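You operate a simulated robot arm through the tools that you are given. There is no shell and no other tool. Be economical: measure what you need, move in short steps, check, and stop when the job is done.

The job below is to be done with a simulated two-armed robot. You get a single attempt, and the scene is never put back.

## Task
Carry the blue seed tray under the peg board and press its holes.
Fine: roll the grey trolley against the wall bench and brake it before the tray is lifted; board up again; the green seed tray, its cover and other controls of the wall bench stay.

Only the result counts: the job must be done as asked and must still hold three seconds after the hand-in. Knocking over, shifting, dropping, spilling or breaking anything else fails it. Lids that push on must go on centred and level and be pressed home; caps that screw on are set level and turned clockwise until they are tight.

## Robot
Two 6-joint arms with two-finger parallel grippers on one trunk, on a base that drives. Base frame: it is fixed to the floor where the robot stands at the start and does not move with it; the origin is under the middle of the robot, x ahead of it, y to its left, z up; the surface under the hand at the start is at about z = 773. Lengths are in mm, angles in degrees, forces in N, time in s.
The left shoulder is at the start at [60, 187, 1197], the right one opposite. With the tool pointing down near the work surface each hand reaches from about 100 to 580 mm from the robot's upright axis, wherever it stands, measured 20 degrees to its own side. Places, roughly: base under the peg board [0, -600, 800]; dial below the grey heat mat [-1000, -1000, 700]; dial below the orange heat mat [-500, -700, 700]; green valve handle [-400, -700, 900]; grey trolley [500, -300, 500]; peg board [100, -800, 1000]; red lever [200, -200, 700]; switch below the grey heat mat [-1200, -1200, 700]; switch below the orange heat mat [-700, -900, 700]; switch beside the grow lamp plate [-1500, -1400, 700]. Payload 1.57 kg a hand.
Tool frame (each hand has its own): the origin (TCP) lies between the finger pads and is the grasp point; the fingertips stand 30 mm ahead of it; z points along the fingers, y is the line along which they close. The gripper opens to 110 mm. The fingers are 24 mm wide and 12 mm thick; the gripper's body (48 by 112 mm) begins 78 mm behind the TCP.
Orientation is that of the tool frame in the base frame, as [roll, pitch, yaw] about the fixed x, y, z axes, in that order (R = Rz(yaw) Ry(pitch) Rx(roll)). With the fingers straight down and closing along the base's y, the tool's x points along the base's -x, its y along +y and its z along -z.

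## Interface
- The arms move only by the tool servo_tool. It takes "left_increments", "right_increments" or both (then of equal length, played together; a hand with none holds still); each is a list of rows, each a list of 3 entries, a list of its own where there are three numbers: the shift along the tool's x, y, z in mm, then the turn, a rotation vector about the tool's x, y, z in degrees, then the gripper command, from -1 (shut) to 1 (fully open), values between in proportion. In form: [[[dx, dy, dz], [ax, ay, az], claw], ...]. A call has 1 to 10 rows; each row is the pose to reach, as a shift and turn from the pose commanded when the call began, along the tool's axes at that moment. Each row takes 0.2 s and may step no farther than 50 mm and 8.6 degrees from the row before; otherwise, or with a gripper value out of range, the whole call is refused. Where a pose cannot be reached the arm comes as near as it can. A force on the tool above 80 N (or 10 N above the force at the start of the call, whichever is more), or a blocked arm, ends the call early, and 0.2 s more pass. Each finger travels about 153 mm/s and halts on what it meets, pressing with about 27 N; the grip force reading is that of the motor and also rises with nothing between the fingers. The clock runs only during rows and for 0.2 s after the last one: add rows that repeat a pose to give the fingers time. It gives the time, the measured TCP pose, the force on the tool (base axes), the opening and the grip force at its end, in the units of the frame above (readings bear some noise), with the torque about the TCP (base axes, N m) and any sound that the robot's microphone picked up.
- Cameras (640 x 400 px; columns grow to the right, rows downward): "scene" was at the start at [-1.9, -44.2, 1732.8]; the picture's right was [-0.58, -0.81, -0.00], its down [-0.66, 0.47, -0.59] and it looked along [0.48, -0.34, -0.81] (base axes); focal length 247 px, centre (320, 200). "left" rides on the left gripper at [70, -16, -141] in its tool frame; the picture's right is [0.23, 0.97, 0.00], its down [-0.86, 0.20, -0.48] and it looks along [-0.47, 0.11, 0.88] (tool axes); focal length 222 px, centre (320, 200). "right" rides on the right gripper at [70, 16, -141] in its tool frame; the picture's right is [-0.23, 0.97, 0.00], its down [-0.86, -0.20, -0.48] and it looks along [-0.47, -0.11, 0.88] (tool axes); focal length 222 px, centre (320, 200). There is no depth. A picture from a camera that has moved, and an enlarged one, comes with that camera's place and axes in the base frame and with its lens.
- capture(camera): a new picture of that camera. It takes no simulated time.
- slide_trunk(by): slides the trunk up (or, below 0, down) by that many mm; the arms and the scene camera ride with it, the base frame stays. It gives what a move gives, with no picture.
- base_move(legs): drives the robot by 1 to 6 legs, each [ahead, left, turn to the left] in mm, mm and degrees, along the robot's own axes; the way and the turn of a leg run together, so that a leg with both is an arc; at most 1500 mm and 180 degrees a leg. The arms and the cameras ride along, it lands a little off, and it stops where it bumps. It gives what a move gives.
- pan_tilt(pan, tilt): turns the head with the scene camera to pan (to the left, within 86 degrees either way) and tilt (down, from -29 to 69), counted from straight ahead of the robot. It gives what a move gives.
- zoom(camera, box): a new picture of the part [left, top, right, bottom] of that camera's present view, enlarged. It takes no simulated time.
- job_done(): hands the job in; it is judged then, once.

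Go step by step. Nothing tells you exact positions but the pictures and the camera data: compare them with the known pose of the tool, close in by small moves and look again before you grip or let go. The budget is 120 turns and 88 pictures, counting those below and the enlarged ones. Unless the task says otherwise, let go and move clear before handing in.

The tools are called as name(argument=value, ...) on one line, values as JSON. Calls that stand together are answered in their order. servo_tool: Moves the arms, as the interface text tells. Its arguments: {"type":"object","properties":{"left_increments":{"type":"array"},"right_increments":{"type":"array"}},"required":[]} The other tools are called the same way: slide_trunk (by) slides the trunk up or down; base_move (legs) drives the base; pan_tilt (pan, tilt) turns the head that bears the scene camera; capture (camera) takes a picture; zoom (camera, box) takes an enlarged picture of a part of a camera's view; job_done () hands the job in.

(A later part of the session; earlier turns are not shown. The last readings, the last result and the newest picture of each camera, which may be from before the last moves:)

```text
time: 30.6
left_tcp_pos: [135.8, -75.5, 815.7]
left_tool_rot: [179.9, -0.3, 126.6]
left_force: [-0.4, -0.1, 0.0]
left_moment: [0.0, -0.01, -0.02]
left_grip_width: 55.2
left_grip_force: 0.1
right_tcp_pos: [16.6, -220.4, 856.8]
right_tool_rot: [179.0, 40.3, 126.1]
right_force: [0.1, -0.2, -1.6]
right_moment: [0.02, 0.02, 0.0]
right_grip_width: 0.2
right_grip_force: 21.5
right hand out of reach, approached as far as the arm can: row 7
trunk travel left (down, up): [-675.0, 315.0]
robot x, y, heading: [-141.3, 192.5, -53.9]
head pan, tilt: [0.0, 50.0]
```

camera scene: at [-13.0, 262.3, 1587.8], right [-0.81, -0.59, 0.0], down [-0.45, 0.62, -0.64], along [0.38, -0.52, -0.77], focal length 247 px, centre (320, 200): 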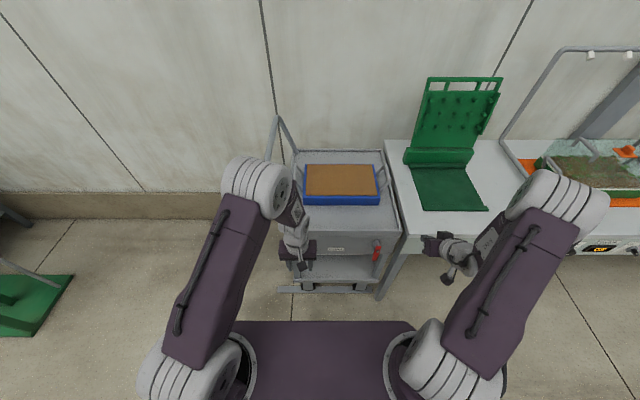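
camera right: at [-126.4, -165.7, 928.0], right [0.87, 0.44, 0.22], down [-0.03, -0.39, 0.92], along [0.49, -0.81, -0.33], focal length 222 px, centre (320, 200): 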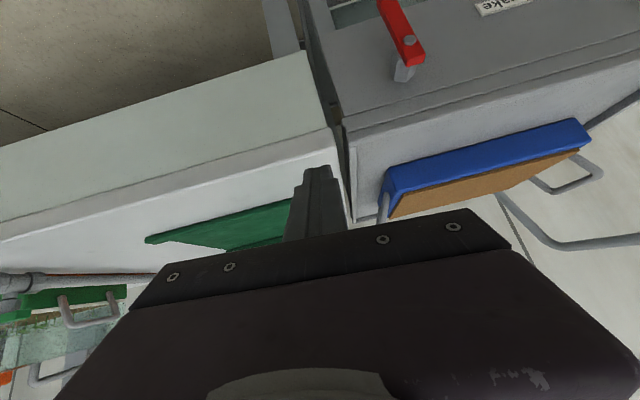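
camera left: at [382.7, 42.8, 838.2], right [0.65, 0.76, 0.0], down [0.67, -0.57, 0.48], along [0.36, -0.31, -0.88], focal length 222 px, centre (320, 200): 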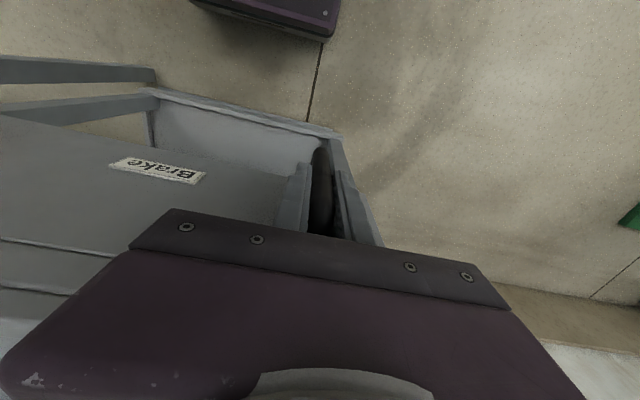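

The 40° tilt is reachable here. I lower the closed fingertips beside the lever.

servo_tool(right_increments=[[[24, 0, 35], [0, 0, 0], -1], [[48, 0, 70], [0, 0, 0], -1], [[72, 0, 105], [0, 0, 0], -1], [[94, 0, 139], [0, 0, 0], -1], [[94, 0, 139], [0, 0, 0], -1]])

capture(camera="right")

zoom(camera="scene", box=[220, 140, 380, 260])

```text
time: 31.9
left_tcp_pos: [136.0, -76.2, 816.2]
left_tool_rot: [179.8, -0.2, 126.5]
left_force: [-0.1, 0.3, -0.2]
left_moment: [-0.03, 0.0, 0.02]
left_grip_width: 55.1
left_grip_force: 0.0
right_tcp_pos: [38.6, -237.8, 688.9]
right_tool_rot: [179.1, 39.9, 126.0]
right_force: [-0.3, 0.2, 0.1]
right_moment: [0.04, 0.0, -0.02]
right_grip_width: 0.2
right_grip_force: 21.7
right hand out of reach, approached as far as the arm can: row 1, 2, 3, 4, 5
trunk travel left (down, up): [-675.0, 315.0]
robot x, y, heading: [-144.6, 191.0, -53.9]
head pan, tilt: [0.0, 50.0]
```

```text
51 pictures are left
camera right: at [-34.8, -114.9, 752.0], right [0.88, 0.44, 0.16], down [0.04, -0.41, 0.91], along [0.47, -0.8, -0.38], focal length 222 px, centre (320, 200)
```

right: 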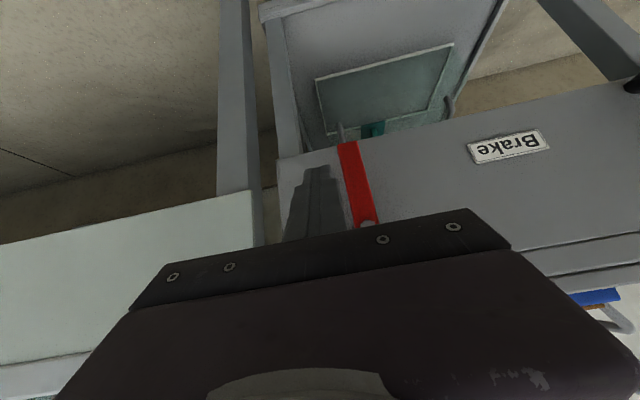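

```text
3.33 times, centred on (300, 200) of scene
camera zoom: at [-135.1, 176.7, 1587.9], right [-0.81, -0.59, 0.0], down [-0.45, 0.62, -0.64], along [0.38, -0.52, -0.77], focal length 823 px, centre (387, 200)
```

zoom: 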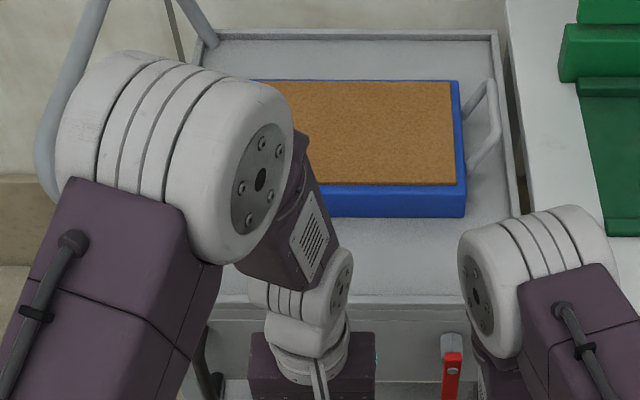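

The closed fingers are beside the lever. I advance into its plane and push it toward the label side, watching force and position.

servo_tool(right_increments=[[[0, -8, 0], [0, 0, 0], -1], [[-17, -8, 14], [0, 0, 0], -1], [[-17, 2, 14], [0, 0, 0], -1], [[-17, 10, 14], [0, 0, 0], -1], [[-17, 18, 14], [0, 0, 0], -1], [[-17, 26, 14], [0, 0, 0], -1]])

capture(camera="right")

```text
time: 33.2
left_tcp_pos: [135.0, -76.7, 816.2]
left_tool_rot: [179.9, -0.2, 126.6]
left_force: [0.2, 0.6, 0.3]
left_moment: [-0.04, 0.01, -0.02]
left_grip_width: 55.1
left_grip_force: 0.1
right_tcp_pos: [75.0, -240.8, 690.9]
right_tool_rot: [179.0, 40.2, 126.1]
right_force: [-0.7, -0.2, 0.2]
right_moment: [-0.03, 0.0, -0.01]
right_grip_width: 0.1
right_grip_force: 20.9
right hand out of reach, approached as far as the arm can: row 1
trunk travel left (down, up): [-675.0, 315.0]
robot x, y, heading: [-144.3, 193.1, -53.8]
head pan, tilt: [0.0, 50.0]
```

```text
49 pictures are left
camera right: at [-0.4, -116.6, 752.2], right [0.88, 0.44, 0.16], down [0.04, -0.4, 0.92], along [0.47, -0.8, -0.37], focal length 222 px, centre (320, 200)
```

right: 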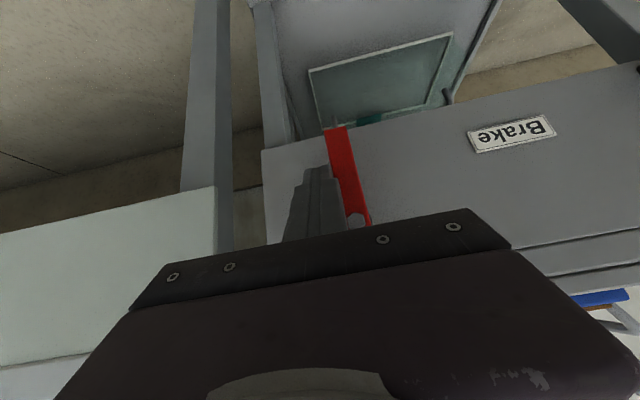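

No contact: the fingers passed in front of the lever, which lies about 20–25 mm deeper than I thought. I back off, go to its side and reach deeper before pushing.

servo_tool(right_increments=[[[19, 0, -16], [0, 0, 0], -1], [[19, -32, -16], [0, 0, 0], -1], [[-14, -32, 25], [0, 0, 0], -1], [[-14, -24, 25], [0, 0, 0], -1], [[-14, -16, 25], [0, 0, 0], -1], [[-14, -8, 25], [0, 0, 0], -1]])

capture(camera="right")

```text
refused: row 3 steps farther than a row can; nothing moved
```

```text
48 pictures are left
camera right: at [-0.4, -116.6, 752.2], right [0.88, 0.44, 0.16], down [0.04, -0.4, 0.92], along [0.47, -0.8, -0.37], focal length 222 px, centre (320, 200)
```

right: 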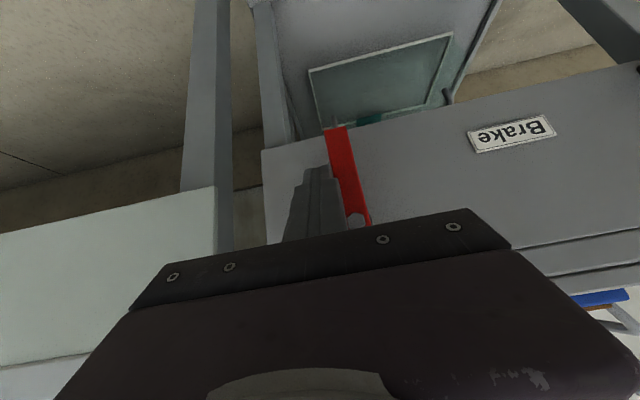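

servo_tool(right_increments=[[[19, 0, -16], [0, 0, 0], -1], [[19, -32, -16], [0, 0, 0], -1], [[3, -32, 4], [0, 0, 0], -1], [[-14, -32, 25], [0, 0, 0], -1], [[-14, -24, 25], [0, 0, 0], -1], [[-14, -16, 25], [0, 0, 0], -1], [[-14, -8, 25], [0, 0, 0], -1]])

capture(camera="right")

```text
time: 34.9
left_tcp_pos: [135.0, -76.8, 815.8]
left_tool_rot: [179.9, -0.3, 126.5]
left_force: [-0.6, -0.3, 0.1]
left_moment: [0.02, 0.0, -0.02]
left_grip_width: 55.0
left_grip_force: 0.0
right_tcp_pos: [81.8, -267.4, 679.0]
right_tool_rot: [179.0, 40.2, 126.0]
right_force: [0.0, 0.5, 0.2]
right_moment: [0.01, 0.01, 0.01]
right_grip_width: 0.2
right_grip_force: 21.1
right hand out of reach, approached as far as the arm can: row 2
trunk travel left (down, up): [-675.0, 315.0]
robot x, y, heading: [-144.1, 190.0, -53.7]
head pan, tilt: [0.0, 50.0]
```

```text
47 pictures are left
camera right: at [8.5, -142.8, 742.1], right [0.88, 0.44, 0.16], down [0.04, -0.4, 0.91], along [0.47, -0.8, -0.37], focal length 222 px, centre (320, 200)
```

right: 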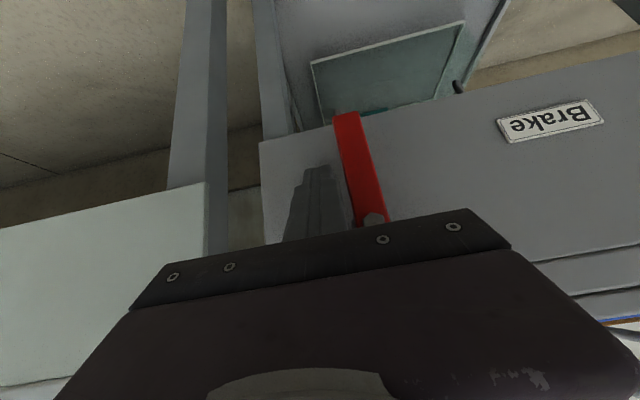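

The fingers are now right beside the lever. I push on toward +n.

servo_tool(right_increments=[[[0, 7, 0], [0, 0, 0], -1], [[0, 14, 0], [0, 0, 0], -1], [[0, 21, 0], [0, 0, 0], -1], [[0, 28, 0], [0, 0, 0], -1]])

capture(camera="right")

```text
time: 35.9
left_tcp_pos: [135.2, -76.3, 816.4]
left_tool_rot: [179.9, -0.3, 126.6]
left_force: [0.3, 1.1, -0.6]
left_moment: [0.0, -0.02, -0.01]
left_grip_width: 54.8
left_grip_force: 0.0
right_tcp_pos: [104.9, -252.0, 679.2]
right_tool_rot: [179.0, 40.1, 126.0]
right_force: [-6.4, 0.4, -8.1]
right_moment: [-0.14, -0.03, 0.07]
right_grip_width: 0.1
right_grip_force: 21.6
trunk travel left (down, up): [-675.0, 315.0]
robot x, y, heading: [-141.8, 188.0, -53.7]
head pan, tilt: [0.0, 50.0]
```

```text
46 pictures are left
camera right: at [30.3, -126.3, 742.1], right [0.88, 0.44, 0.16], down [0.04, -0.4, 0.91], along [0.47, -0.8, -0.37], focal length 222 px, centre (320, 200)
```

right: 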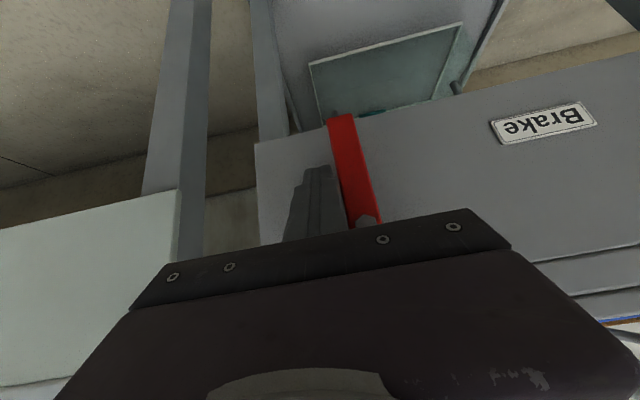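

The trolley itself rolled away with the lever (only ~6 N), so I go around and push the lever the other way, toward the bench, where the trolley is backed.

servo_tool(right_increments=[[[0, -6, 0], [0, 0, 0], -1], [[31, -6, -26], [0, 0, 0], -1], [[31, 35, -26], [0, 0, 0], -1], [[31, 64, -26], [0, 0, 0], -1], [[0, 64, 0], [0, 0, 0], -1], [[0, 64, 0], [0, 0, 0], -1]])

capture(camera="right")

```text
time: 37.1
left_tcp_pos: [141.4, -88.9, 818.1]
left_tool_rot: [-179.4, 1.6, 128.0]
left_force: [17.6, 5.7, -4.6]
left_moment: [0.04, 0.04, 0.05]
left_grip_width: 39.7
left_grip_force: 0.1
right_tcp_pos: [150.2, -208.8, 677.3]
right_tool_rot: [179.3, 39.7, 126.5]
right_force: [-1.2, 0.2, 0.3]
right_moment: [-0.01, 0.02, -0.03]
right_grip_width: 0.0
right_grip_force: 21.6
trunk travel left (down, up): [-675.0, 315.0]
robot x, y, heading: [-145.5, 193.7, -53.7]
head pan, tilt: [0.0, 50.0]
stopped in row 6 (left hand): the force on the tool passed its limit at 118 N (the readings are from after the stop); the commanded pose is now the measured one
```

```text
45 pictures are left
camera right: at [76.4, -84.1, 741.7], right [0.88, 0.44, 0.15], down [0.05, -0.41, 0.91], along [0.47, -0.8, -0.38], focal length 222 px, centre (320, 200)
```

right: 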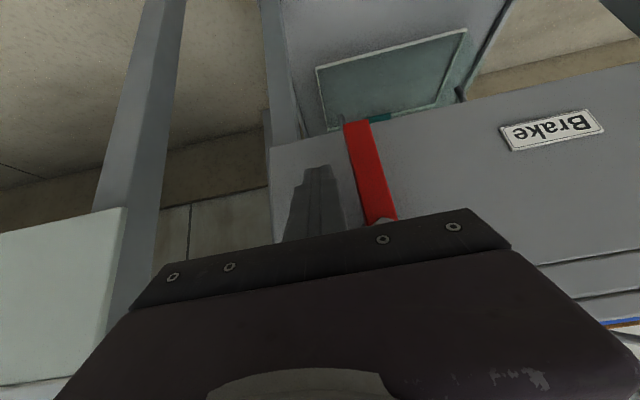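

The two hands met and the trolley has coasted away from the bench a bit. I separate the hands upward and look at where the trolley stands.

servo_tool(left_increments=[[[0, 20, -20], [0, 0, 0], 0], [[0, 40, -60], [0, 0, 0], 0], [[0, 60, -100], [0, 0, 0], 0], [[0, 80, -140], [0, 0, 0], 0]], right_increments=[[[20, -10, -17], [0, 0, 0], -1], [[31, -20, -26], [0, 0, 0], -1], [[20, -40, -46], [0, 0, 0], -1], [[0, -60, -66], [0, 0, 0], -1]])

capture(camera="scene")

```text
time: 38.1
left_tcp_pos: [203.7, -33.4, 957.9]
left_tool_rot: [-179.3, 1.9, 128.0]
left_force: [0.5, -1.3, 0.8]
left_moment: [-0.05, -0.04, -0.01]
left_grip_width: 54.8
left_grip_force: 0.0
right_tcp_pos: [78.0, -208.7, 732.6]
right_tool_rot: [179.3, 39.9, 126.7]
right_force: [0.1, 0.4, -0.4]
right_moment: [0.0, -0.06, 0.03]
right_grip_width: 0.0
right_grip_force: 21.5
trunk travel left (down, up): [-675.0, 315.0]
robot x, y, heading: [-142.2, 193.4, -54.0]
head pan, tilt: [0.0, 50.0]
```

```text
44 pictures are left
camera scene: at [-135.7, 177.5, 1587.8], right [-0.81, -0.59, 0.0], down [-0.45, 0.62, -0.64], along [0.38, -0.52, -0.77], focal length 247 px, centre (320, 200)
```

scene: 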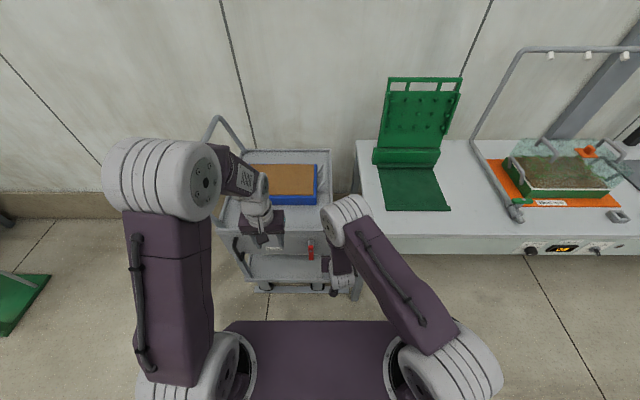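

I shift the robot 75 mm to the left so the left hand can hold the black handle while the right works the lever.

base_move(legs=[[0, 75, 0]])

capture(camera="left")

zoom(camera="scene", box=[200, 130, 400, 300])

```text
time: 39.1
left_tcp_pos: [265.0, 10.3, 956.9]
left_tool_rot: [-179.3, 1.7, 128.0]
left_force: [0.8, -0.1, 0.1]
left_moment: [-0.02, 0.06, -0.01]
left_grip_width: 54.8
left_grip_force: 0.1
right_tcp_pos: [138.0, -165.0, 730.4]
right_tool_rot: [179.4, 39.7, 126.8]
right_force: [0.7, 0.6, -0.2]
right_moment: [-0.02, -0.01, -0.04]
right_grip_width: 0.3
right_grip_force: 21.7
trunk travel left (down, up): [-675.0, 315.0]
robot x, y, heading: [-82.5, 234.5, -53.8]
head pan, tilt: [0.0, 50.0]
```

```text
43 pictures are left
camera left: at [208.7, 59.7, 1096.2], right [0.63, 0.78, -0.02], down [0.68, -0.54, 0.5], along [0.38, -0.33, -0.86], focal length 222 px, centre (320, 200)
```

left: 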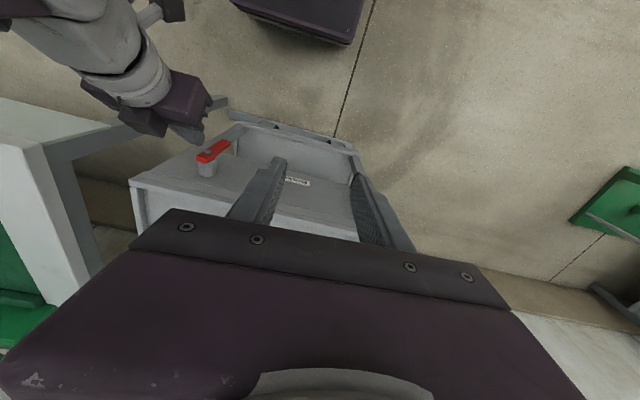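

```text
2.35 times, centred on (300, 215) of scene
camera zoom: at [-74.4, 220.9, 1587.9], right [-0.81, -0.59, 0.0], down [-0.45, 0.62, -0.64], along [0.38, -0.52, -0.77], focal length 581 px, centre (367, 165)
```

zoom: 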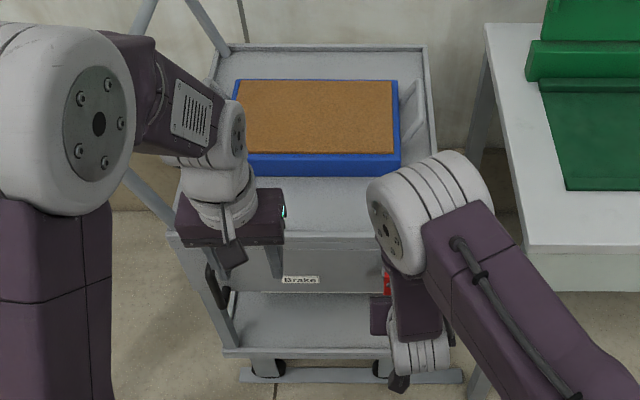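

base_move(legs=[[0, 60, 0]])

capture(camera="left")

```text
time: 40.1
left_tcp_pos: [312.1, 45.3, 956.8]
left_tool_rot: [-179.3, 1.7, 128.0]
left_force: [-0.4, 0.4, 0.6]
left_moment: [-0.01, 0.04, -0.01]
left_grip_width: 55.1
left_grip_force: 0.1
right_tcp_pos: [187.5, -129.5, 729.9]
right_tool_rot: [179.3, 39.9, 126.6]
right_force: [0.5, 0.0, -0.3]
right_moment: [0.04, -0.01, 0.03]
right_grip_width: 0.0
right_grip_force: 21.8
trunk travel left (down, up): [-675.0, 315.0]
robot x, y, heading: [-38.6, 266.6, -53.7]
head pan, tilt: [0.0, 50.0]
```

```text
41 pictures are left
camera left: at [255.8, 94.3, 1096.3], right [0.63, 0.78, -0.02], down [0.68, -0.54, 0.5], along [0.38, -0.33, -0.86], focal length 222 px, centre (320, 200)
```

left: 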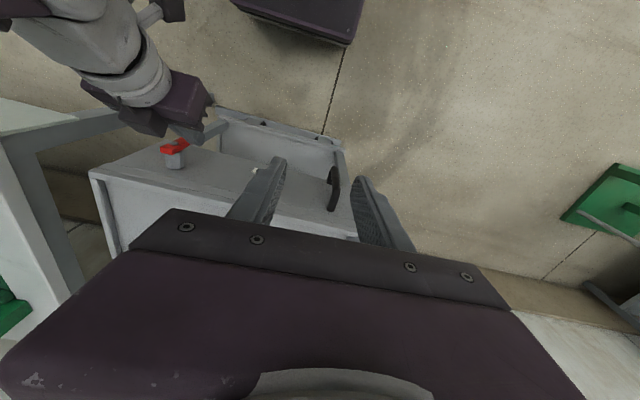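

The handle bar is at about n=336 now. I take it again with the left hand.

servo_tool(left_increments=[[[-35, 18, 0], [0, 1.7, 1.6], 0], [[-70, 36, 0], [0, 1.7, 1.6], 0], [[-105, 55, 0], [0, 1.7, 1.6], 0], [[-105, 55, 45], [0, 1.7, 1.6], 0], [[-105, 55, 90], [0, 1.7, 1.6], 0], [[-105, 55, 135], [0, 1.7, 1.6], 0], [[-105, 55, 180], [0, 1.7, 1.6], 0], [[-105, 55, 180], [0, 1.7, 1.6], 0]])

capture(camera="left")

```text
time: 41.9
left_tcp_pos: [421.6, -9.6, 777.9]
left_tool_rot: [-179.3, 0.2, 126.2]
left_force: [-0.7, 0.8, -0.4]
left_moment: [0.04, -0.02, 0.0]
left_grip_width: 54.9
left_grip_force: 0.0
right_tcp_pos: [186.5, -130.4, 730.8]
right_tool_rot: [179.5, 39.8, 126.7]
right_force: [-0.9, -0.1, 0.7]
right_moment: [0.02, -0.01, 0.01]
right_grip_width: 0.0
right_grip_force: 20.9
trunk travel left (down, up): [-675.0, 315.0]
robot x, y, heading: [-34.3, 271.9, -53.9]
head pan, tilt: [0.0, 50.0]
```

```text
40 pictures are left
camera left: at [370.0, 38.4, 919.9], right [0.65, 0.76, -0.01], down [0.67, -0.57, 0.48], along [0.36, -0.32, -0.88], focal length 222 px, centre (320, 200)
```

left: 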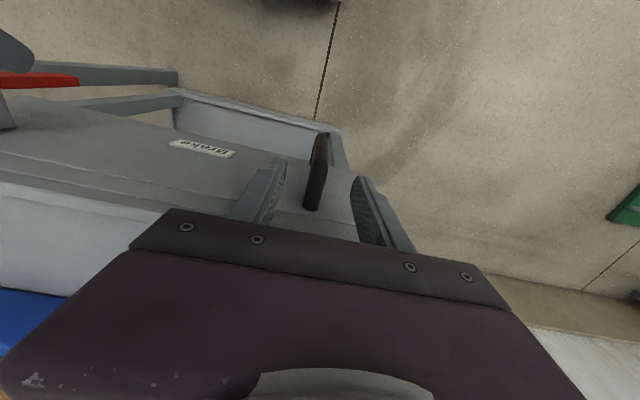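

servo_tool(left_increments=[[[0, 0, 40], [0, 0, 0], 0], [[-3, 0, 80], [0, 0, 0], 0], [[-3, 0, 80], [0, 0, 0], -1], [[-3, 0, 80], [0, 0, 0], -1], [[-3, -16, 80], [0, 0, 0], -1], [[-3, -32, 80], [0, 0, 0], -1], [[-3, -48, 80], [0, 0, 0], -1], [[-3, -64, 80], [0, 0, 0], -1], [[-3, -80, 80], [0, 0, 0], -1], [[-3, -94, 80], [0, 0, 0], -1]])

servo_tool(left_increments=[[[0, -8, 0], [0, 0, 0], -1], [[0, -14, 0], [0, 0, 0], -1], [[0, -20, 0], [0, 0, 0], -1], [[0, -24, 0], [0, 0, 0], -1], [[0, -28, 0], [0, 0, 0], -1]])

```text
time: 44.1
left_tcp_pos: [346.5, -69.2, 698.0]
left_tool_rot: [-179.4, -0.3, 126.3]
left_force: [1.7, -1.5, -27.8]
left_moment: [1.19, -1.67, -0.56]
left_grip_width: 16.9
left_grip_force: 32.0
right_tcp_pos: [187.1, -132.3, 727.9]
right_tool_rot: [179.4, 39.5, 126.6]
right_force: [-0.6, -0.5, 0.6]
right_moment: [-0.01, -0.01, 0.02]
right_grip_width: 0.0
right_grip_force: 21.6
trunk travel left (down, up): [-675.0, 315.0]
robot x, y, heading: [-40.6, 272.1, -53.8]
head pan, tilt: [0.0, 50.0]
```

```text
time: 45.3
left_tcp_pos: [330.2, -79.7, 698.7]
left_tool_rot: [-179.2, -0.2, 126.4]
left_force: [36.5, 27.9, -19.4]
left_moment: [1.33, -1.2, -0.33]
left_grip_width: 16.7
left_grip_force: 32.0
right_tcp_pos: [192.1, -127.9, 730.3]
right_tool_rot: [179.8, 39.7, 126.9]
right_force: [-0.2, -0.3, 1.1]
right_moment: [-0.02, 0.0, 0.0]
right_grip_width: 0.0
right_grip_force: 21.3
trunk travel left (down, up): [-675.0, 315.0]
robot x, y, heading: [-34.0, 270.2, -53.3]
head pan, tilt: [0.0, 50.0]
```

Docked again with ~46 N held against the bench. Now the right fingers go to the +n side of the lever.

servo_tool(right_increments=[[[0, -40, 0], [0, 0, 0], -1], [[0, -80, 0], [0, 0, 0], -1], [[10, -115, 13], [0, 0, 0], -1], [[33, -115, 39], [0, 0, 0], -1], [[33, -115, 39], [0, 0, 0], -1]])

capture(camera="right")

```text
time: 46.5
left_tcp_pos: [331.8, -80.0, 699.2]
left_tool_rot: [-179.3, -0.2, 126.3]
left_force: [43.5, 36.4, -16.5]
left_moment: [1.19, -1.38, -0.34]
left_grip_width: 16.8
left_grip_force: 31.9
right_tcp_pos: [104.5, -203.4, 676.6]
right_tool_rot: [179.9, 39.3, 127.0]
right_force: [-0.1, 0.2, 0.1]
right_moment: [-0.03, -0.02, 0.01]
right_grip_width: 0.0
right_grip_force: 21.4
right hand out of reach, approached as far as the arm can: row 2, 3, 4, 5
trunk travel left (down, up): [-675.0, 315.0]
robot x, y, heading: [-33.5, 269.7, -53.6]
head pan, tilt: [0.0, 50.0]
```

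```text
39 pictures are left
camera right: at [31.1, -80.3, 741.2], right [0.88, 0.45, 0.15], down [0.05, -0.41, 0.91], along [0.47, -0.8, -0.38], focal length 222 px, centre (320, 200)
```

right: 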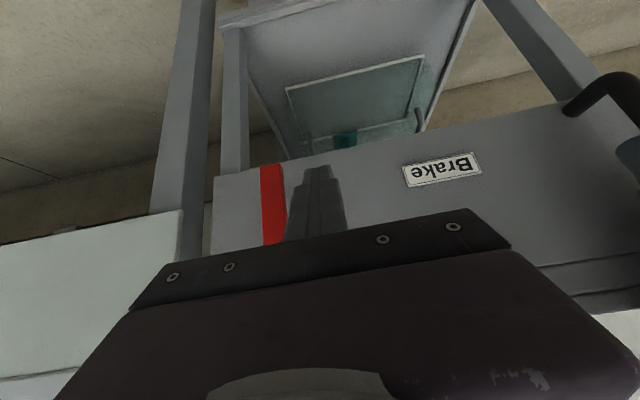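

servo_tool(right_increments=[[[0, 5, 0], [0, 0, 0], -1], [[-18, 5, 15], [0, 0, 0], -1], [[-36, 5, 30], [0, 0, 0], -1], [[-36, -5, 30], [0, 0, 0], -1], [[-36, -12, 30], [0, 0, 0], -1], [[-36, -19, 30], [0, 0, 0], -1]])

capture(camera="right")

```text
time: 47.9
left_tcp_pos: [331.8, -80.9, 700.4]
left_tool_rot: [-179.0, 0.3, 126.2]
left_force: [44.9, 22.6, -24.2]
left_moment: [0.48, -1.87, -0.4]
left_grip_width: 16.8
left_grip_force: 32.6
right_tcp_pos: [114.5, -245.8, 675.4]
right_tool_rot: [179.9, 38.9, 127.0]
right_force: [-9.4, 42.0, 1.4]
right_moment: [0.68, 0.17, 0.49]
right_grip_width: 0.1
right_grip_force: 21.8
trunk travel left (down, up): [-675.0, 315.0]
robot x, y, heading: [-38.3, 270.9, -53.6]
head pan, tilt: [0.0, 50.0]
```

```text
38 pictures are left
camera right: at [41.2, -122.7, 741.1], right [0.88, 0.45, 0.14], down [0.06, -0.41, 0.91], along [0.47, -0.8, -0.39], focal length 222 px, centre (320, 200)
```

right: 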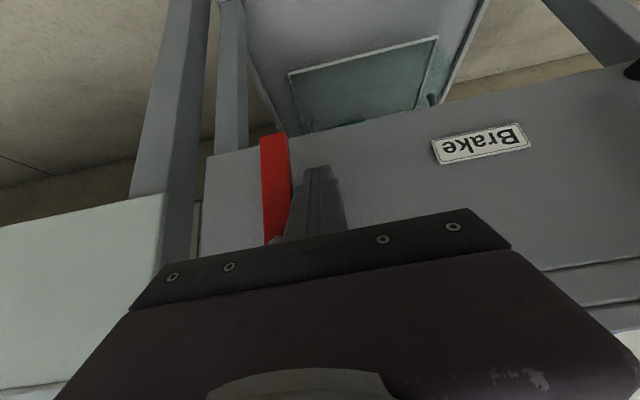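

The tip touches the panel and the lever. I draw back 6 mm and push farther toward -n.

servo_tool(right_increments=[[[6, 0, -5], [0, 0, 0], -1], [[6, -7, -5], [0, 0, 0], -1], [[6, -14, -5], [0, 0, 0], -1], [[6, -21, -5], [0, 0, 0], -1]])

capture(camera="right")

```text
time: 48.7
left_tcp_pos: [331.8, -81.6, 701.1]
left_tool_rot: [-179.4, 0.0, 126.4]
left_force: [22.3, 6.3, -15.3]
left_moment: [0.72, -1.92, -0.61]
left_grip_width: 16.5
left_grip_force: 32.0
right_tcp_pos: [112.4, -247.5, 677.6]
right_tool_rot: [179.5, 39.6, 129.1]
right_force: [18.0, 22.8, 9.8]
right_moment: [-0.91, 0.9, -0.56]
right_grip_width: 0.0
right_grip_force: 21.5
trunk travel left (down, up): [-675.0, 315.0]
robot x, y, heading: [-33.0, 272.9, -53.2]
head pan, tilt: [0.0, 50.0]
stopped in row 3 (right hand): the force on the tool passed its limit at 88 N (the readings are from after the stop); the commanded pose is now the measured one
```

```text
37 pictures are left
camera right: at [33.6, -125.6, 740.1], right [0.86, 0.48, 0.15], down [0.07, -0.4, 0.91], along [0.5, -0.78, -0.38], focal length 222 px, centre (320, 200)
```

right: 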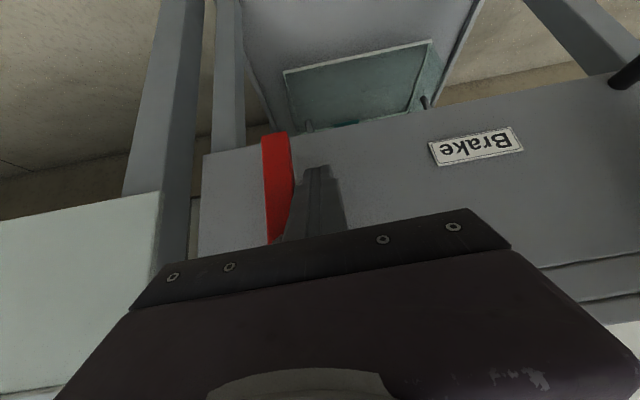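

The lever is firm in that direction, so it must swing the other way with the trolley held. I go around to its bench side.

servo_tool(right_increments=[[[0, 6, 0], [0.5, 0, 0.6], -1], [[35, 6, -29], [1, 0, 1.2], -1], [[35, -28, -29], [1.6, 0, 1.9], -1], [[35, -62, -29], [1.6, 0, 1.9], -1], [[20, -62, -10], [1.6, 0, 1.9], -1], [[6, -62, 5], [1.6, 0, 1.9], -1], [[6, -52, 5], [1.6, 0, 1.9], -1], [[6, -46, 5], [1.6, 0, 1.9], -1], [[6, -38, 5], [1.6, 0, 1.9], -1], [[6, -30, 5], [1.6, 0, 1.9], -1]])

capture(camera="right")

```text
time: 49.9
left_tcp_pos: [331.9, -79.1, 704.3]
left_tool_rot: [-179.7, 0.2, 126.2]
left_force: [22.8, 22.2, 13.6]
left_moment: [1.11, -1.76, -0.39]
left_grip_width: 16.3
left_grip_force: 31.9
right_tcp_pos: [35.4, -249.4, 663.2]
right_tool_rot: [178.7, 37.2, 125.5]
right_force: [-5.1, 12.6, 12.3]
right_moment: [0.18, -0.28, 0.23]
right_grip_width: 0.0
right_grip_force: 21.2
right hand out of reach, approached as far as the arm can: row 2
trunk travel left (down, up): [-675.0, 315.0]
robot x, y, heading: [-35.5, 272.9, -53.4]
head pan, tilt: [0.0, 50.0]
stopped in row 6 (right hand): the force on the tool passed its limit at 100 N (the readings are from after the stop); the commanded pose is now the measured one
```

```text
36 pictures are left
camera right: at [-36.5, -127.1, 734.0], right [0.89, 0.43, 0.15], down [0.06, -0.44, 0.89], along [0.45, -0.79, -0.42], focal length 222 px, centre (320, 200)
```

right: 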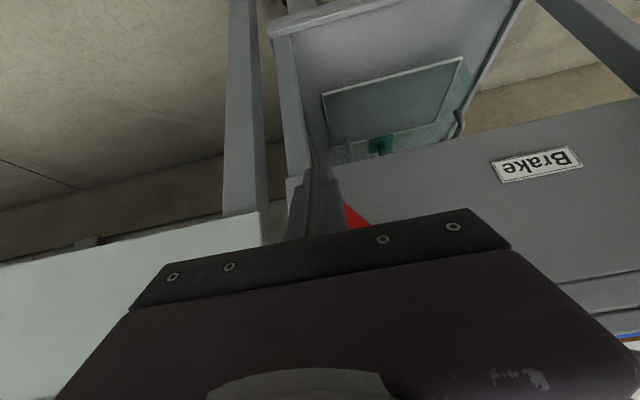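

The fingers met the lever's face; it seems to have swung partly toward the bench side. I draw back and look.

servo_tool(right_increments=[[[30, 0, -25], [0, 0, 0], -1], [[45, -30, -37], [0, 0, 0], -1], [[45, -60, -50], [0, 0, 0], -1]])

capture(camera="right")

zoom(camera="scene", box=[270, 170, 410, 280])

```text
time: 50.7
left_tcp_pos: [329.8, -77.3, 702.4]
left_tool_rot: [-179.4, 0.6, 126.2]
left_force: [28.2, 35.4, 24.7]
left_moment: [1.31, -1.6, -0.17]
left_grip_width: 16.4
left_grip_force: 31.5
right_tcp_pos: [-51.1, -231.2, 678.3]
right_tool_rot: [179.0, 37.4, 125.5]
right_force: [-0.5, -0.8, 0.3]
right_moment: [-0.03, 0.04, 0.0]
right_grip_width: 0.1
right_grip_force: 21.1
right hand out of reach, approached as far as the arm can: row 1, 2
trunk travel left (down, up): [-675.0, 315.0]
robot x, y, heading: [-35.1, 272.3, -53.8]
head pan, tilt: [0.0, 50.0]
```

```text
35 pictures are left
camera right: at [-122.8, -109.1, 747.2], right [0.89, 0.43, 0.15], down [0.06, -0.44, 0.9], along [0.45, -0.79, -0.42], focal length 222 px, centre (320, 200)
```

right: 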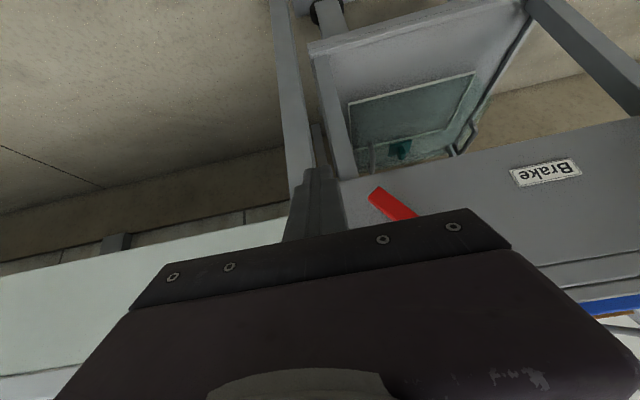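

```text
3.64 times, centred on (340, 225) of scene
camera zoom: at [-24.8, 265.2, 1588.0], right [-0.8, -0.59, 0.0], down [-0.46, 0.61, -0.65], along [0.38, -0.52, -0.76], focal length 898 px, centre (247, 109)
```

zoom: 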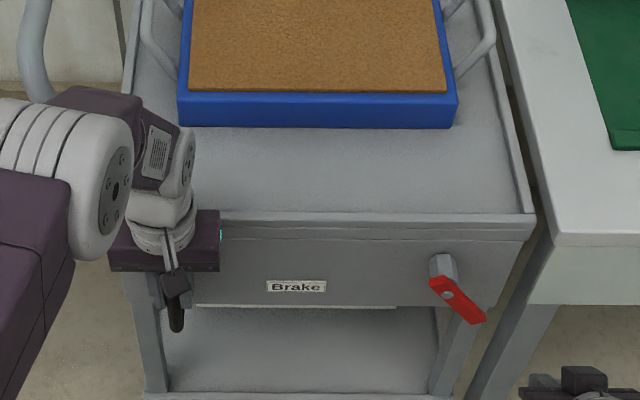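

The lever has swung about 40–50° toward the bench, so that is its way. I place the fingers under its other side and sweep it up toward horizontal.

servo_tool(right_increments=[[[-10, 34, 10], [0, 0, 0], -1], [[-20, 68, 21], [0, 0, 0], -1], [[-31, 102, 32], [0, 0, 0], -1], [[-55, 102, 50], [0, 0, 0], -1], [[-78, 102, 67], [0, 0, 0], -1]])

capture(camera="right")

```text
time: 52.1
left_tcp_pos: [330.3, -79.3, 703.4]
left_tool_rot: [-179.8, 0.6, 126.1]
left_force: [20.1, 24.7, 20.2]
left_moment: [1.59, -0.98, -0.18]
left_grip_width: 16.0
left_grip_force: 31.3
right_tcp_pos: [81.4, -242.0, 663.2]
right_tool_rot: [178.6, 35.1, 125.1]
right_force: [-5.3, 9.8, -0.9]
right_moment: [-0.12, -0.04, -0.14]
right_grip_width: 0.0
right_grip_force: 21.4
right hand out of reach, approached as far as the arm can: row 1, 2
trunk travel left (down, up): [-675.0, 315.0]
robot x, y, heading: [-35.8, 271.5, -53.6]
head pan, tilt: [0.0, 50.0]
stopped in row 5 (right hand): the force on the tool passed its limit at 82 N (the readings are from after the stop); the commanded pose is now the measured one
```

```text
33 pictures are left
camera right: at [10.9, -121.9, 738.6], right [0.9, 0.42, 0.15], down [0.07, -0.47, 0.88], along [0.44, -0.78, -0.45], focal length 222 px, centre (320, 200)
```

right: 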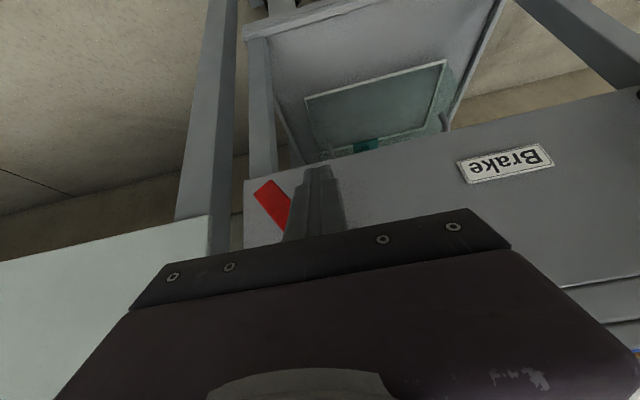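

servo_tool(right_increments=[[[23, 12, 3], [0, 0, 0], -1], [[-5, 12, 23], [0, 0, 0], -1], [[-13, -6, 13], [0, 0, 0], -1], [[-13, -14, 13], [0, 0, 0], -1], [[-17, -31, 7], [0, 0, 0], -1], [[-24, -45, -3], [0, 0, 0], -1], [[-30, -50, -11], [0, 0, 0], -1]])

capture(camera="right")

```text
time: 53.7
left_tcp_pos: [330.4, -80.5, 700.6]
left_tool_rot: [-179.5, 0.7, 125.8]
left_force: [24.6, 38.8, 22.4]
left_moment: [1.29, -1.64, -0.07]
left_grip_width: 16.3
left_grip_force: 31.7
right_tcp_pos: [46.7, -275.5, 680.9]
right_tool_rot: [178.7, 33.1, 125.1]
right_force: [-3.7, 42.1, -58.7]
right_moment: [-1.32, 0.45, 0.45]
right_grip_width: 0.4
right_grip_force: 21.2
trunk travel left (down, up): [-675.0, 315.0]
robot x, y, heading: [-33.1, 271.2, -53.6]
head pan, tilt: [0.0, 50.0]
```

```text
32 pictures are left
camera right: at [-21.3, -157.0, 760.0], right [0.9, 0.42, 0.14], down [0.09, -0.5, 0.86], along [0.43, -0.76, -0.48], focal length 222 px, centre (320, 200)
```

right: 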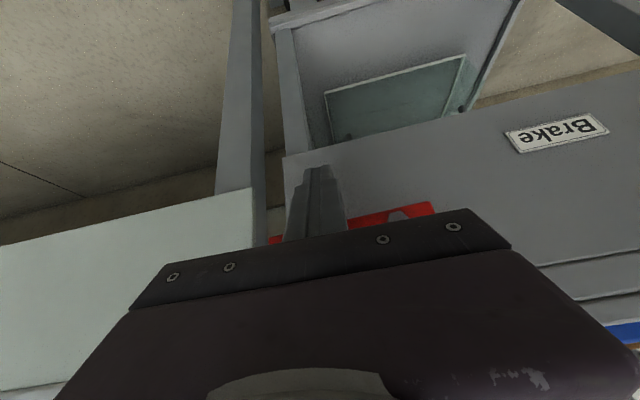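

The lever is now horizontal and meets its stop. I drop the fingers slightly, pull back and look.

servo_tool(right_increments=[[[10, 0, 14], [0, 0, 0], -1], [[45, 0, -15], [0, 0, 0], -1], [[75, 0, -35], [0, 0, 0], -1]])

zoom(camera="scene", box=[270, 170, 410, 280])

```text
time: 54.5
left_tcp_pos: [331.5, -80.2, 701.1]
left_tool_rot: [-179.5, 0.4, 125.9]
left_force: [25.4, 35.7, 4.5]
left_moment: [1.74, -1.05, -0.1]
left_grip_width: 16.0
left_grip_force: 31.7
right_tcp_pos: [6.6, -226.7, 675.1]
right_tool_rot: [179.0, 35.6, 125.2]
right_force: [0.3, -0.4, -1.1]
right_moment: [-0.01, 0.02, -0.02]
right_grip_width: 0.0
right_grip_force: 21.4
trunk travel left (down, up): [-675.0, 315.0]
robot x, y, heading: [-38.8, 268.8, -53.6]
head pan, tilt: [0.0, 50.0]
```

```text
3.64 times, centred on (340, 225) of scene
camera zoom: at [-23.3, 263.4, 1588.1], right [-0.81, -0.59, 0.0], down [-0.45, 0.61, -0.64], along [0.38, -0.52, -0.76], focal length 898 px, centre (247, 109)
```

zoom: 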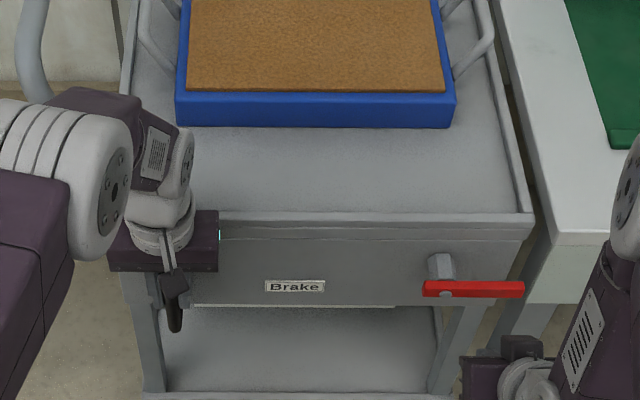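

Lever is horizontal. I test the brake by gently pulling the handle back away from the bench.

servo_tool(left_increments=[[[0, 8, 0], [0, 0, 0], -1], [[0, 14, 0], [0, 0, 0], -1], [[0, 18, 0], [0, 0, 0], -1], [[0, 18, 0], [0, 0, 0], -1]])

```text
time: 55.5
left_tcp_pos: [334.0, -79.5, 701.6]
left_tool_rot: [-179.7, 0.8, 125.6]
left_force: [-67.7, -20.8, -16.1]
left_moment: [0.35, -2.29, -0.07]
left_grip_width: 19.9
left_grip_force: 34.2
right_tcp_pos: [-0.3, -229.2, 669.7]
right_tool_rot: [177.9, 35.4, 124.5]
right_force: [0.4, -0.3, 0.6]
right_moment: [-0.04, 0.0, 0.03]
right_grip_width: 0.0
right_grip_force: 20.9
trunk travel left (down, up): [-675.0, 315.0]
robot x, y, heading: [-32.9, 271.7, -54.1]
head pan, tilt: [0.0, 50.0]
```

The brake holds against ~70 N with no travel. I release the handle, raise both hands and straighten the right one.

servo_tool(left_increments=[[[0, -8, 0], [0, 0, 0], 0], [[0, -8, 0], [0, 0, 0], 0], [[0, -8, -45], [0, 0, 0], 0], [[0, -8, -90], [0, 0, 0], 0], [[0, 10, -135], [0, 0, 0], 0], [[0, 40, -170], [0, 0, 0], 0], [[0, 70, -210], [0, 0, 0], 0], [[0, 90, -250], [0, 0, 0], 0], [[0, 90, -290], [0, 0, 0], 0]], right_increments=[[[0, 0, 0], [0, 0, 0], -1], [[-20, 10, -33], [0, 6, 0], -1], [[-39, 20, -66], [0, 12, 0], -1], [[-58, 30, -99], [0, 18, 0], -1], [[-78, 40, -132], [0, 24, 0], -0.5], [[-97, 50, -165], [0, 30, 0], 0], [[-117, 65, -199], [0, 35.4, 0], 0], [[-140, 72, -230], [0, 35.4, 0], 0], [[-160, 72, -260], [0, 35.4, 0], 0]])

capture(camera="scene")

```text
time: 57.5
left_tcp_pos: [416.3, -18.5, 989.0]
left_tool_rot: [-179.7, 0.8, 125.9]
left_force: [0.4, 0.8, -0.2]
left_moment: [-0.02, 0.01, 0.01]
left_grip_width: 54.8
left_grip_force: 0.2
right_tcp_pos: [42.6, -149.8, 901.2]
right_tool_rot: [174.9, 3.3, 125.7]
right_force: [-1.5, -0.1, 0.4]
right_moment: [-0.03, -0.01, -0.05]
right_grip_width: 55.1
right_grip_force: 0.1
right hand out of reach, approached as far as the arm can: row 6, 7, 8, 9
trunk travel left (down, up): [-675.0, 315.0]
robot x, y, heading: [-36.5, 277.4, -54.0]
head pan, tilt: [0.0, 50.0]
```

```text
30 pictures are left
camera scene: at [-28.2, 257.0, 1587.8], right [-0.81, -0.59, 0.0], down [-0.45, 0.62, -0.64], along [0.38, -0.52, -0.77], focal length 247 px, centre (320, 200)
```

scene: 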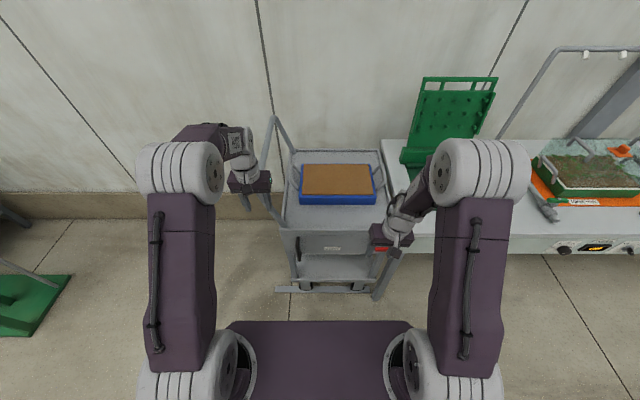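

servo_tool(right_increments=[[[-35, 0, 0], [0, 0, 0], 0], [[-70, 0, 0], [0, 0, 0], 0], [[-100, 0, 0], [0, 0, 0], 0], [[-100, 0, 0], [0, 0, 0], 0]])

capture(camera="left")

capture(camera="right")

```text
time: 58.5
left_tcp_pos: [415.6, -18.0, 988.6]
left_tool_rot: [-179.6, 0.8, 125.9]
left_force: [0.3, -0.1, -0.2]
left_moment: [0.01, -0.02, 0.01]
left_grip_width: 55.1
left_grip_force: 0.2
right_tcp_pos: [91.6, -217.2, 893.9]
right_tool_rot: [172.3, 4.6, 125.7]
right_force: [-0.4, -0.5, 0.0]
right_moment: [0.0, 0.0, 0.0]
right_grip_width: 55.1
right_grip_force: 0.0
right hand out of reach, approached as far as the arm can: row 1, 2, 3, 4
trunk travel left (down, up): [-675.0, 315.0]
robot x, y, heading: [-37.0, 277.0, -53.5]
head pan, tilt: [0.0, 50.0]
```

```text
29 pictures are left
camera left: at [363.0, 31.9, 1130.1], right [0.66, 0.76, -0.01], down [0.66, -0.57, 0.49], along [0.36, -0.33, -0.87], focal length 222 px, centre (320, 200)
```

left: 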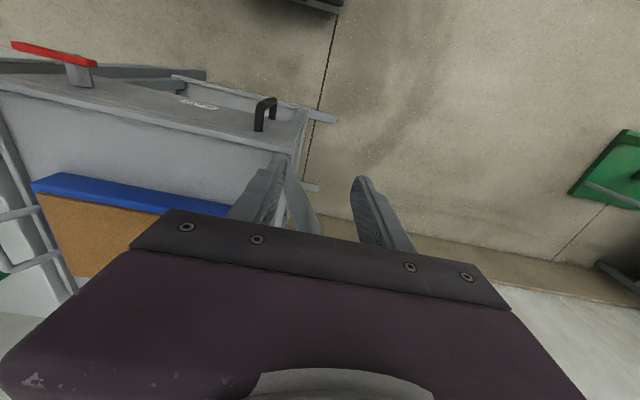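

```text
28 pictures are left
camera right: at [42.3, -153.1, 1028.9], right [0.91, 0.38, 0.15], down [0.26, -0.82, 0.51], along [0.32, -0.43, -0.84], focal length 222 px, centre (320, 200)
```

right: 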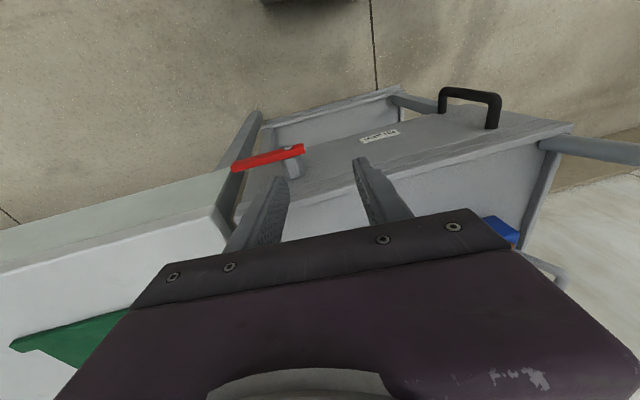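

servo_tool(right_increments=[[[-15, 0, 35], [0, 0, 0], 0], [[-30, 0, 70], [0, 0, 0], 0], [[-50, -20, 80], [0, 0, 0], 0], [[-80, -40, 80], [0, 0, 0], 0], [[-80, -40, 80], [0, 0, 0], 0]])

```text
time: 59.7
left_tcp_pos: [417.6, -16.9, 989.2]
left_tool_rot: [-179.5, 0.8, 125.9]
left_force: [0.4, -0.5, 0.2]
left_moment: [-0.02, -0.03, 0.02]
left_grip_width: 55.0
left_grip_force: 0.0
right_tcp_pos: [111.8, -292.1, 811.8]
right_tool_rot: [171.1, 5.5, 125.3]
right_force: [-0.9, -0.1, 0.5]
right_moment: [0.0, 0.03, -0.01]
right_grip_width: 55.1
right_grip_force: 0.0
right hand out of reach, approached as far as the arm can: row 4, 5
trunk travel left (down, up): [-675.0, 315.0]
robot x, y, heading: [-34.6, 271.0, -54.0]
head pan, tilt: [0.0, 50.0]
```

servo_tool(right_increments=[[[38, 15, 0], [0, 0, 0], 0], [[76, 30, 15], [0, 0, 0], 0], [[114, 44, 34], [0, 0, 0], 0], [[114, 44, 34], [0, 0, 0], 0]])

```text
time: 60.7
left_tcp_pos: [416.1, -18.5, 988.6]
left_tool_rot: [-179.6, 0.8, 125.8]
left_force: [0.4, 0.4, 0.0]
left_moment: [-0.04, 0.02, 0.0]
left_grip_width: 54.9
left_grip_force: 0.1
right_tcp_pos: [85.3, -174.4, 776.0]
right_tool_rot: [172.3, 4.6, 125.4]
right_force: [0.7, 0.0, -0.6]
right_moment: [-0.03, 0.0, 0.01]
right_grip_width: 55.3
right_grip_force: 0.0
trunk travel left (down, up): [-675.0, 315.0]
robot x, y, heading: [-37.8, 270.4, -53.8]
head pan, tilt: [0.0, 50.0]
```

The pose is consistent again. I level the right hand, then raise it.

servo_tool(right_increments=[[[0, 0, 0], [4, 2.3, -0.5], 0], [[0, 0, 0], [7.7, 4.6, -1], 0], [[0, 0, 0], [7.7, 4.6, -1], 0]])

servo_tool(right_increments=[[[0, 0, -45], [0, 0, 0], 0], [[0, 0, -90], [0, 0, 0], 0], [[0, 0, -135], [0, 0, 0], 0], [[0, 0, -180], [0, 0, 0], 0], [[0, 0, -215], [0, 0, 0], 0], [[0, 0, -215], [0, 0, 0], 0]])

```text
time: 61.5
left_tcp_pos: [416.3, -16.9, 990.5]
left_tool_rot: [-179.5, 0.8, 125.9]
left_force: [-0.8, 0.5, -0.6]
left_moment: [-0.04, 0.03, 0.02]
left_grip_width: 55.0
left_grip_force: 0.0
right_tcp_pos: [86.1, -174.9, 775.5]
right_tool_rot: [176.3, 2.4, 126.3]
right_force: [-0.6, 0.1, -0.8]
right_moment: [-0.01, 0.0, -0.02]
right_grip_width: 55.3
right_grip_force: 0.0
right hand out of reach, approached as far as the arm can: row 2, 3
trunk travel left (down, up): [-675.0, 315.0]
robot x, y, heading: [-34.4, 272.2, -53.8]
head pan, tilt: [0.0, 50.0]
```

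```text
time: 62.9
left_tcp_pos: [416.8, -16.7, 988.1]
left_tool_rot: [-179.5, 0.8, 125.9]
left_force: [0.0, 0.3, 0.2]
left_moment: [-0.02, 0.02, 0.02]
left_grip_width: 55.2
left_grip_force: 0.1
right_tcp_pos: [51.6, -149.4, 906.2]
right_tool_rot: [174.5, 3.3, 126.3]
right_force: [0.1, 0.7, -0.4]
right_moment: [-0.02, 0.02, 0.01]
right_grip_width: 55.1
right_grip_force: 0.1
right hand out of reach, approached as far as the arm can: row 2, 3, 4, 5, 6
trunk travel left (down, up): [-675.0, 315.0]
robot x, y, heading: [-36.0, 274.3, -53.8]
head pan, tilt: [0.0, 50.0]
```

servo_tool(right_increments=[[[-24, 5, 0], [0, -8, 0], 0], [[-48, 10, 0], [0, -16, 0], 0], [[-72, 13, 0], [0, -24, 0], 0], [[-72, 13, -30], [2, -18, 0], 0], [[-72, 13, -60], [3, -12, 0], 0], [[-72, 13, -90], [4, -6, 0], 0], [[-72, 13, -120], [5, 0, 0], 0], [[-72, 13, -150], [5.5, 3, 0], 0], [[-72, 13, -150], [5.5, 3, 0], 0]])

```text
time: 64.9
left_tcp_pos: [416.9, -17.4, 989.2]
left_tool_rot: [-179.5, 0.8, 125.8]
left_force: [0.0, 0.4, 0.3]
left_moment: [-0.04, 0.0, 0.03]
left_grip_width: 55.0
left_grip_force: 0.1
right_tcp_pos: [123.2, -156.8, 1028.3]
right_tool_rot: [167.6, 2.6, 124.7]
right_force: [0.2, 0.3, 0.4]
right_moment: [-0.02, 0.02, -0.02]
right_grip_width: 55.0
right_grip_force: 0.0
right hand out of reach, approached as far as the arm can: row 2, 3, 4, 5, 6, 7, 8, 9
trunk travel left (down, up): [-675.0, 315.0]
robot x, y, heading: [-37.0, 271.5, -53.9]
head pan, tilt: [0.0, 50.0]
```

servo_tool(right_increments=[[[8, -30, 15], [3, 1, -0.5], 0], [[16, -60, 30], [6, 2, -1], 0], [[24, -90, 45], [9, 2.6, -1.7], 0], [[30, -120, 50], [12.4, 2.6, -1.7], 0], [[36, -150, 50], [12.4, 2.6, -1.7], 0], [[36, -150, 50], [12.4, 2.6, -1.7], 0]])

capture(camera="scene")

```text
time: 66.3
left_tcp_pos: [417.6, -17.1, 988.2]
left_tool_rot: [-179.5, 0.8, 125.9]
left_force: [0.2, -0.8, 0.0]
left_moment: [0.01, 0.03, 0.0]
left_grip_width: 54.9
left_grip_force: 0.1
right_tcp_pos: [-4.7, -173.1, 910.9]
right_tool_rot: [174.8, 3.5, 126.5]
right_force: [0.5, -0.2, -0.3]
right_moment: [0.02, 0.04, -0.02]
right_grip_width: 54.9
right_grip_force: 0.0
right hand out of reach, approached as far as the arm can: row 1, 2, 3, 4, 5, 6
trunk travel left (down, up): [-675.0, 315.0]
robot x, y, heading: [-35.3, 271.5, -54.1]
head pan, tilt: [0.0, 50.0]
```

```text
27 pictures are left
camera scene: at [-25.9, 258.2, 1587.9], right [-0.81, -0.59, 0.0], down [-0.45, 0.62, -0.64], along [0.38, -0.52, -0.77], focal length 247 px, centre (320, 200)
```

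scene: 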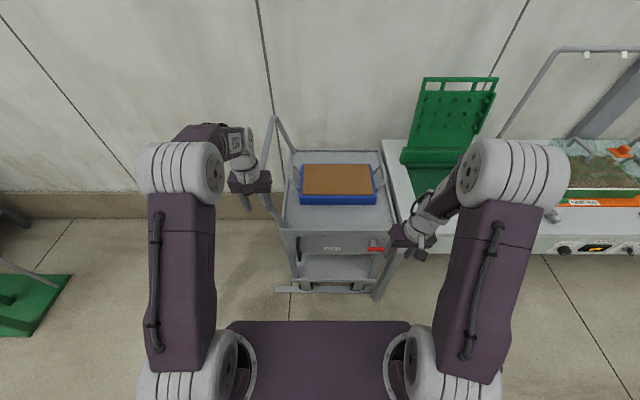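

The right wrist is in the wrong branch. I retrace the way it flipped back before: tilt again farther out, then straighten while rising.

servo_tool(right_increments=[[[-18, -2, 14], [0, -7.5, 0], 0], [[-36, -4, 28], [0, -15, 0], 0], [[-54, -6, 42], [0, -22.5, 0], 0], [[-72, -9, 56], [0, -30, 0], 0], [[-90, -11, 70], [0, -37.5, 0], 0], [[-105, -13, 80], [0, -44, 0], 0], [[-105, -13, 80], [0, -44, 0], 0]])

```text
time: 67.9
left_tcp_pos: [417.2, -17.9, 988.4]
left_tool_rot: [-179.5, 0.8, 125.9]
left_force: [0.4, -0.1, -0.2]
left_moment: [-0.01, 0.04, -0.02]
left_grip_width: 55.0
left_grip_force: 0.0
right_tcp_pos: [58.3, -268.0, 837.8]
right_tool_rot: [172.3, 47.0, 121.2]
right_force: [0.5, 0.4, -0.5]
right_moment: [0.01, 0.01, 0.02]
right_grip_width: 55.0
right_grip_force: 0.1
right hand out of reach, approached as far as the arm can: row 2, 3, 6, 7
trunk travel left (down, up): [-675.0, 315.0]
robot x, y, heading: [-38.9, 276.2, -54.2]
head pan, tilt: [0.0, 50.0]
```

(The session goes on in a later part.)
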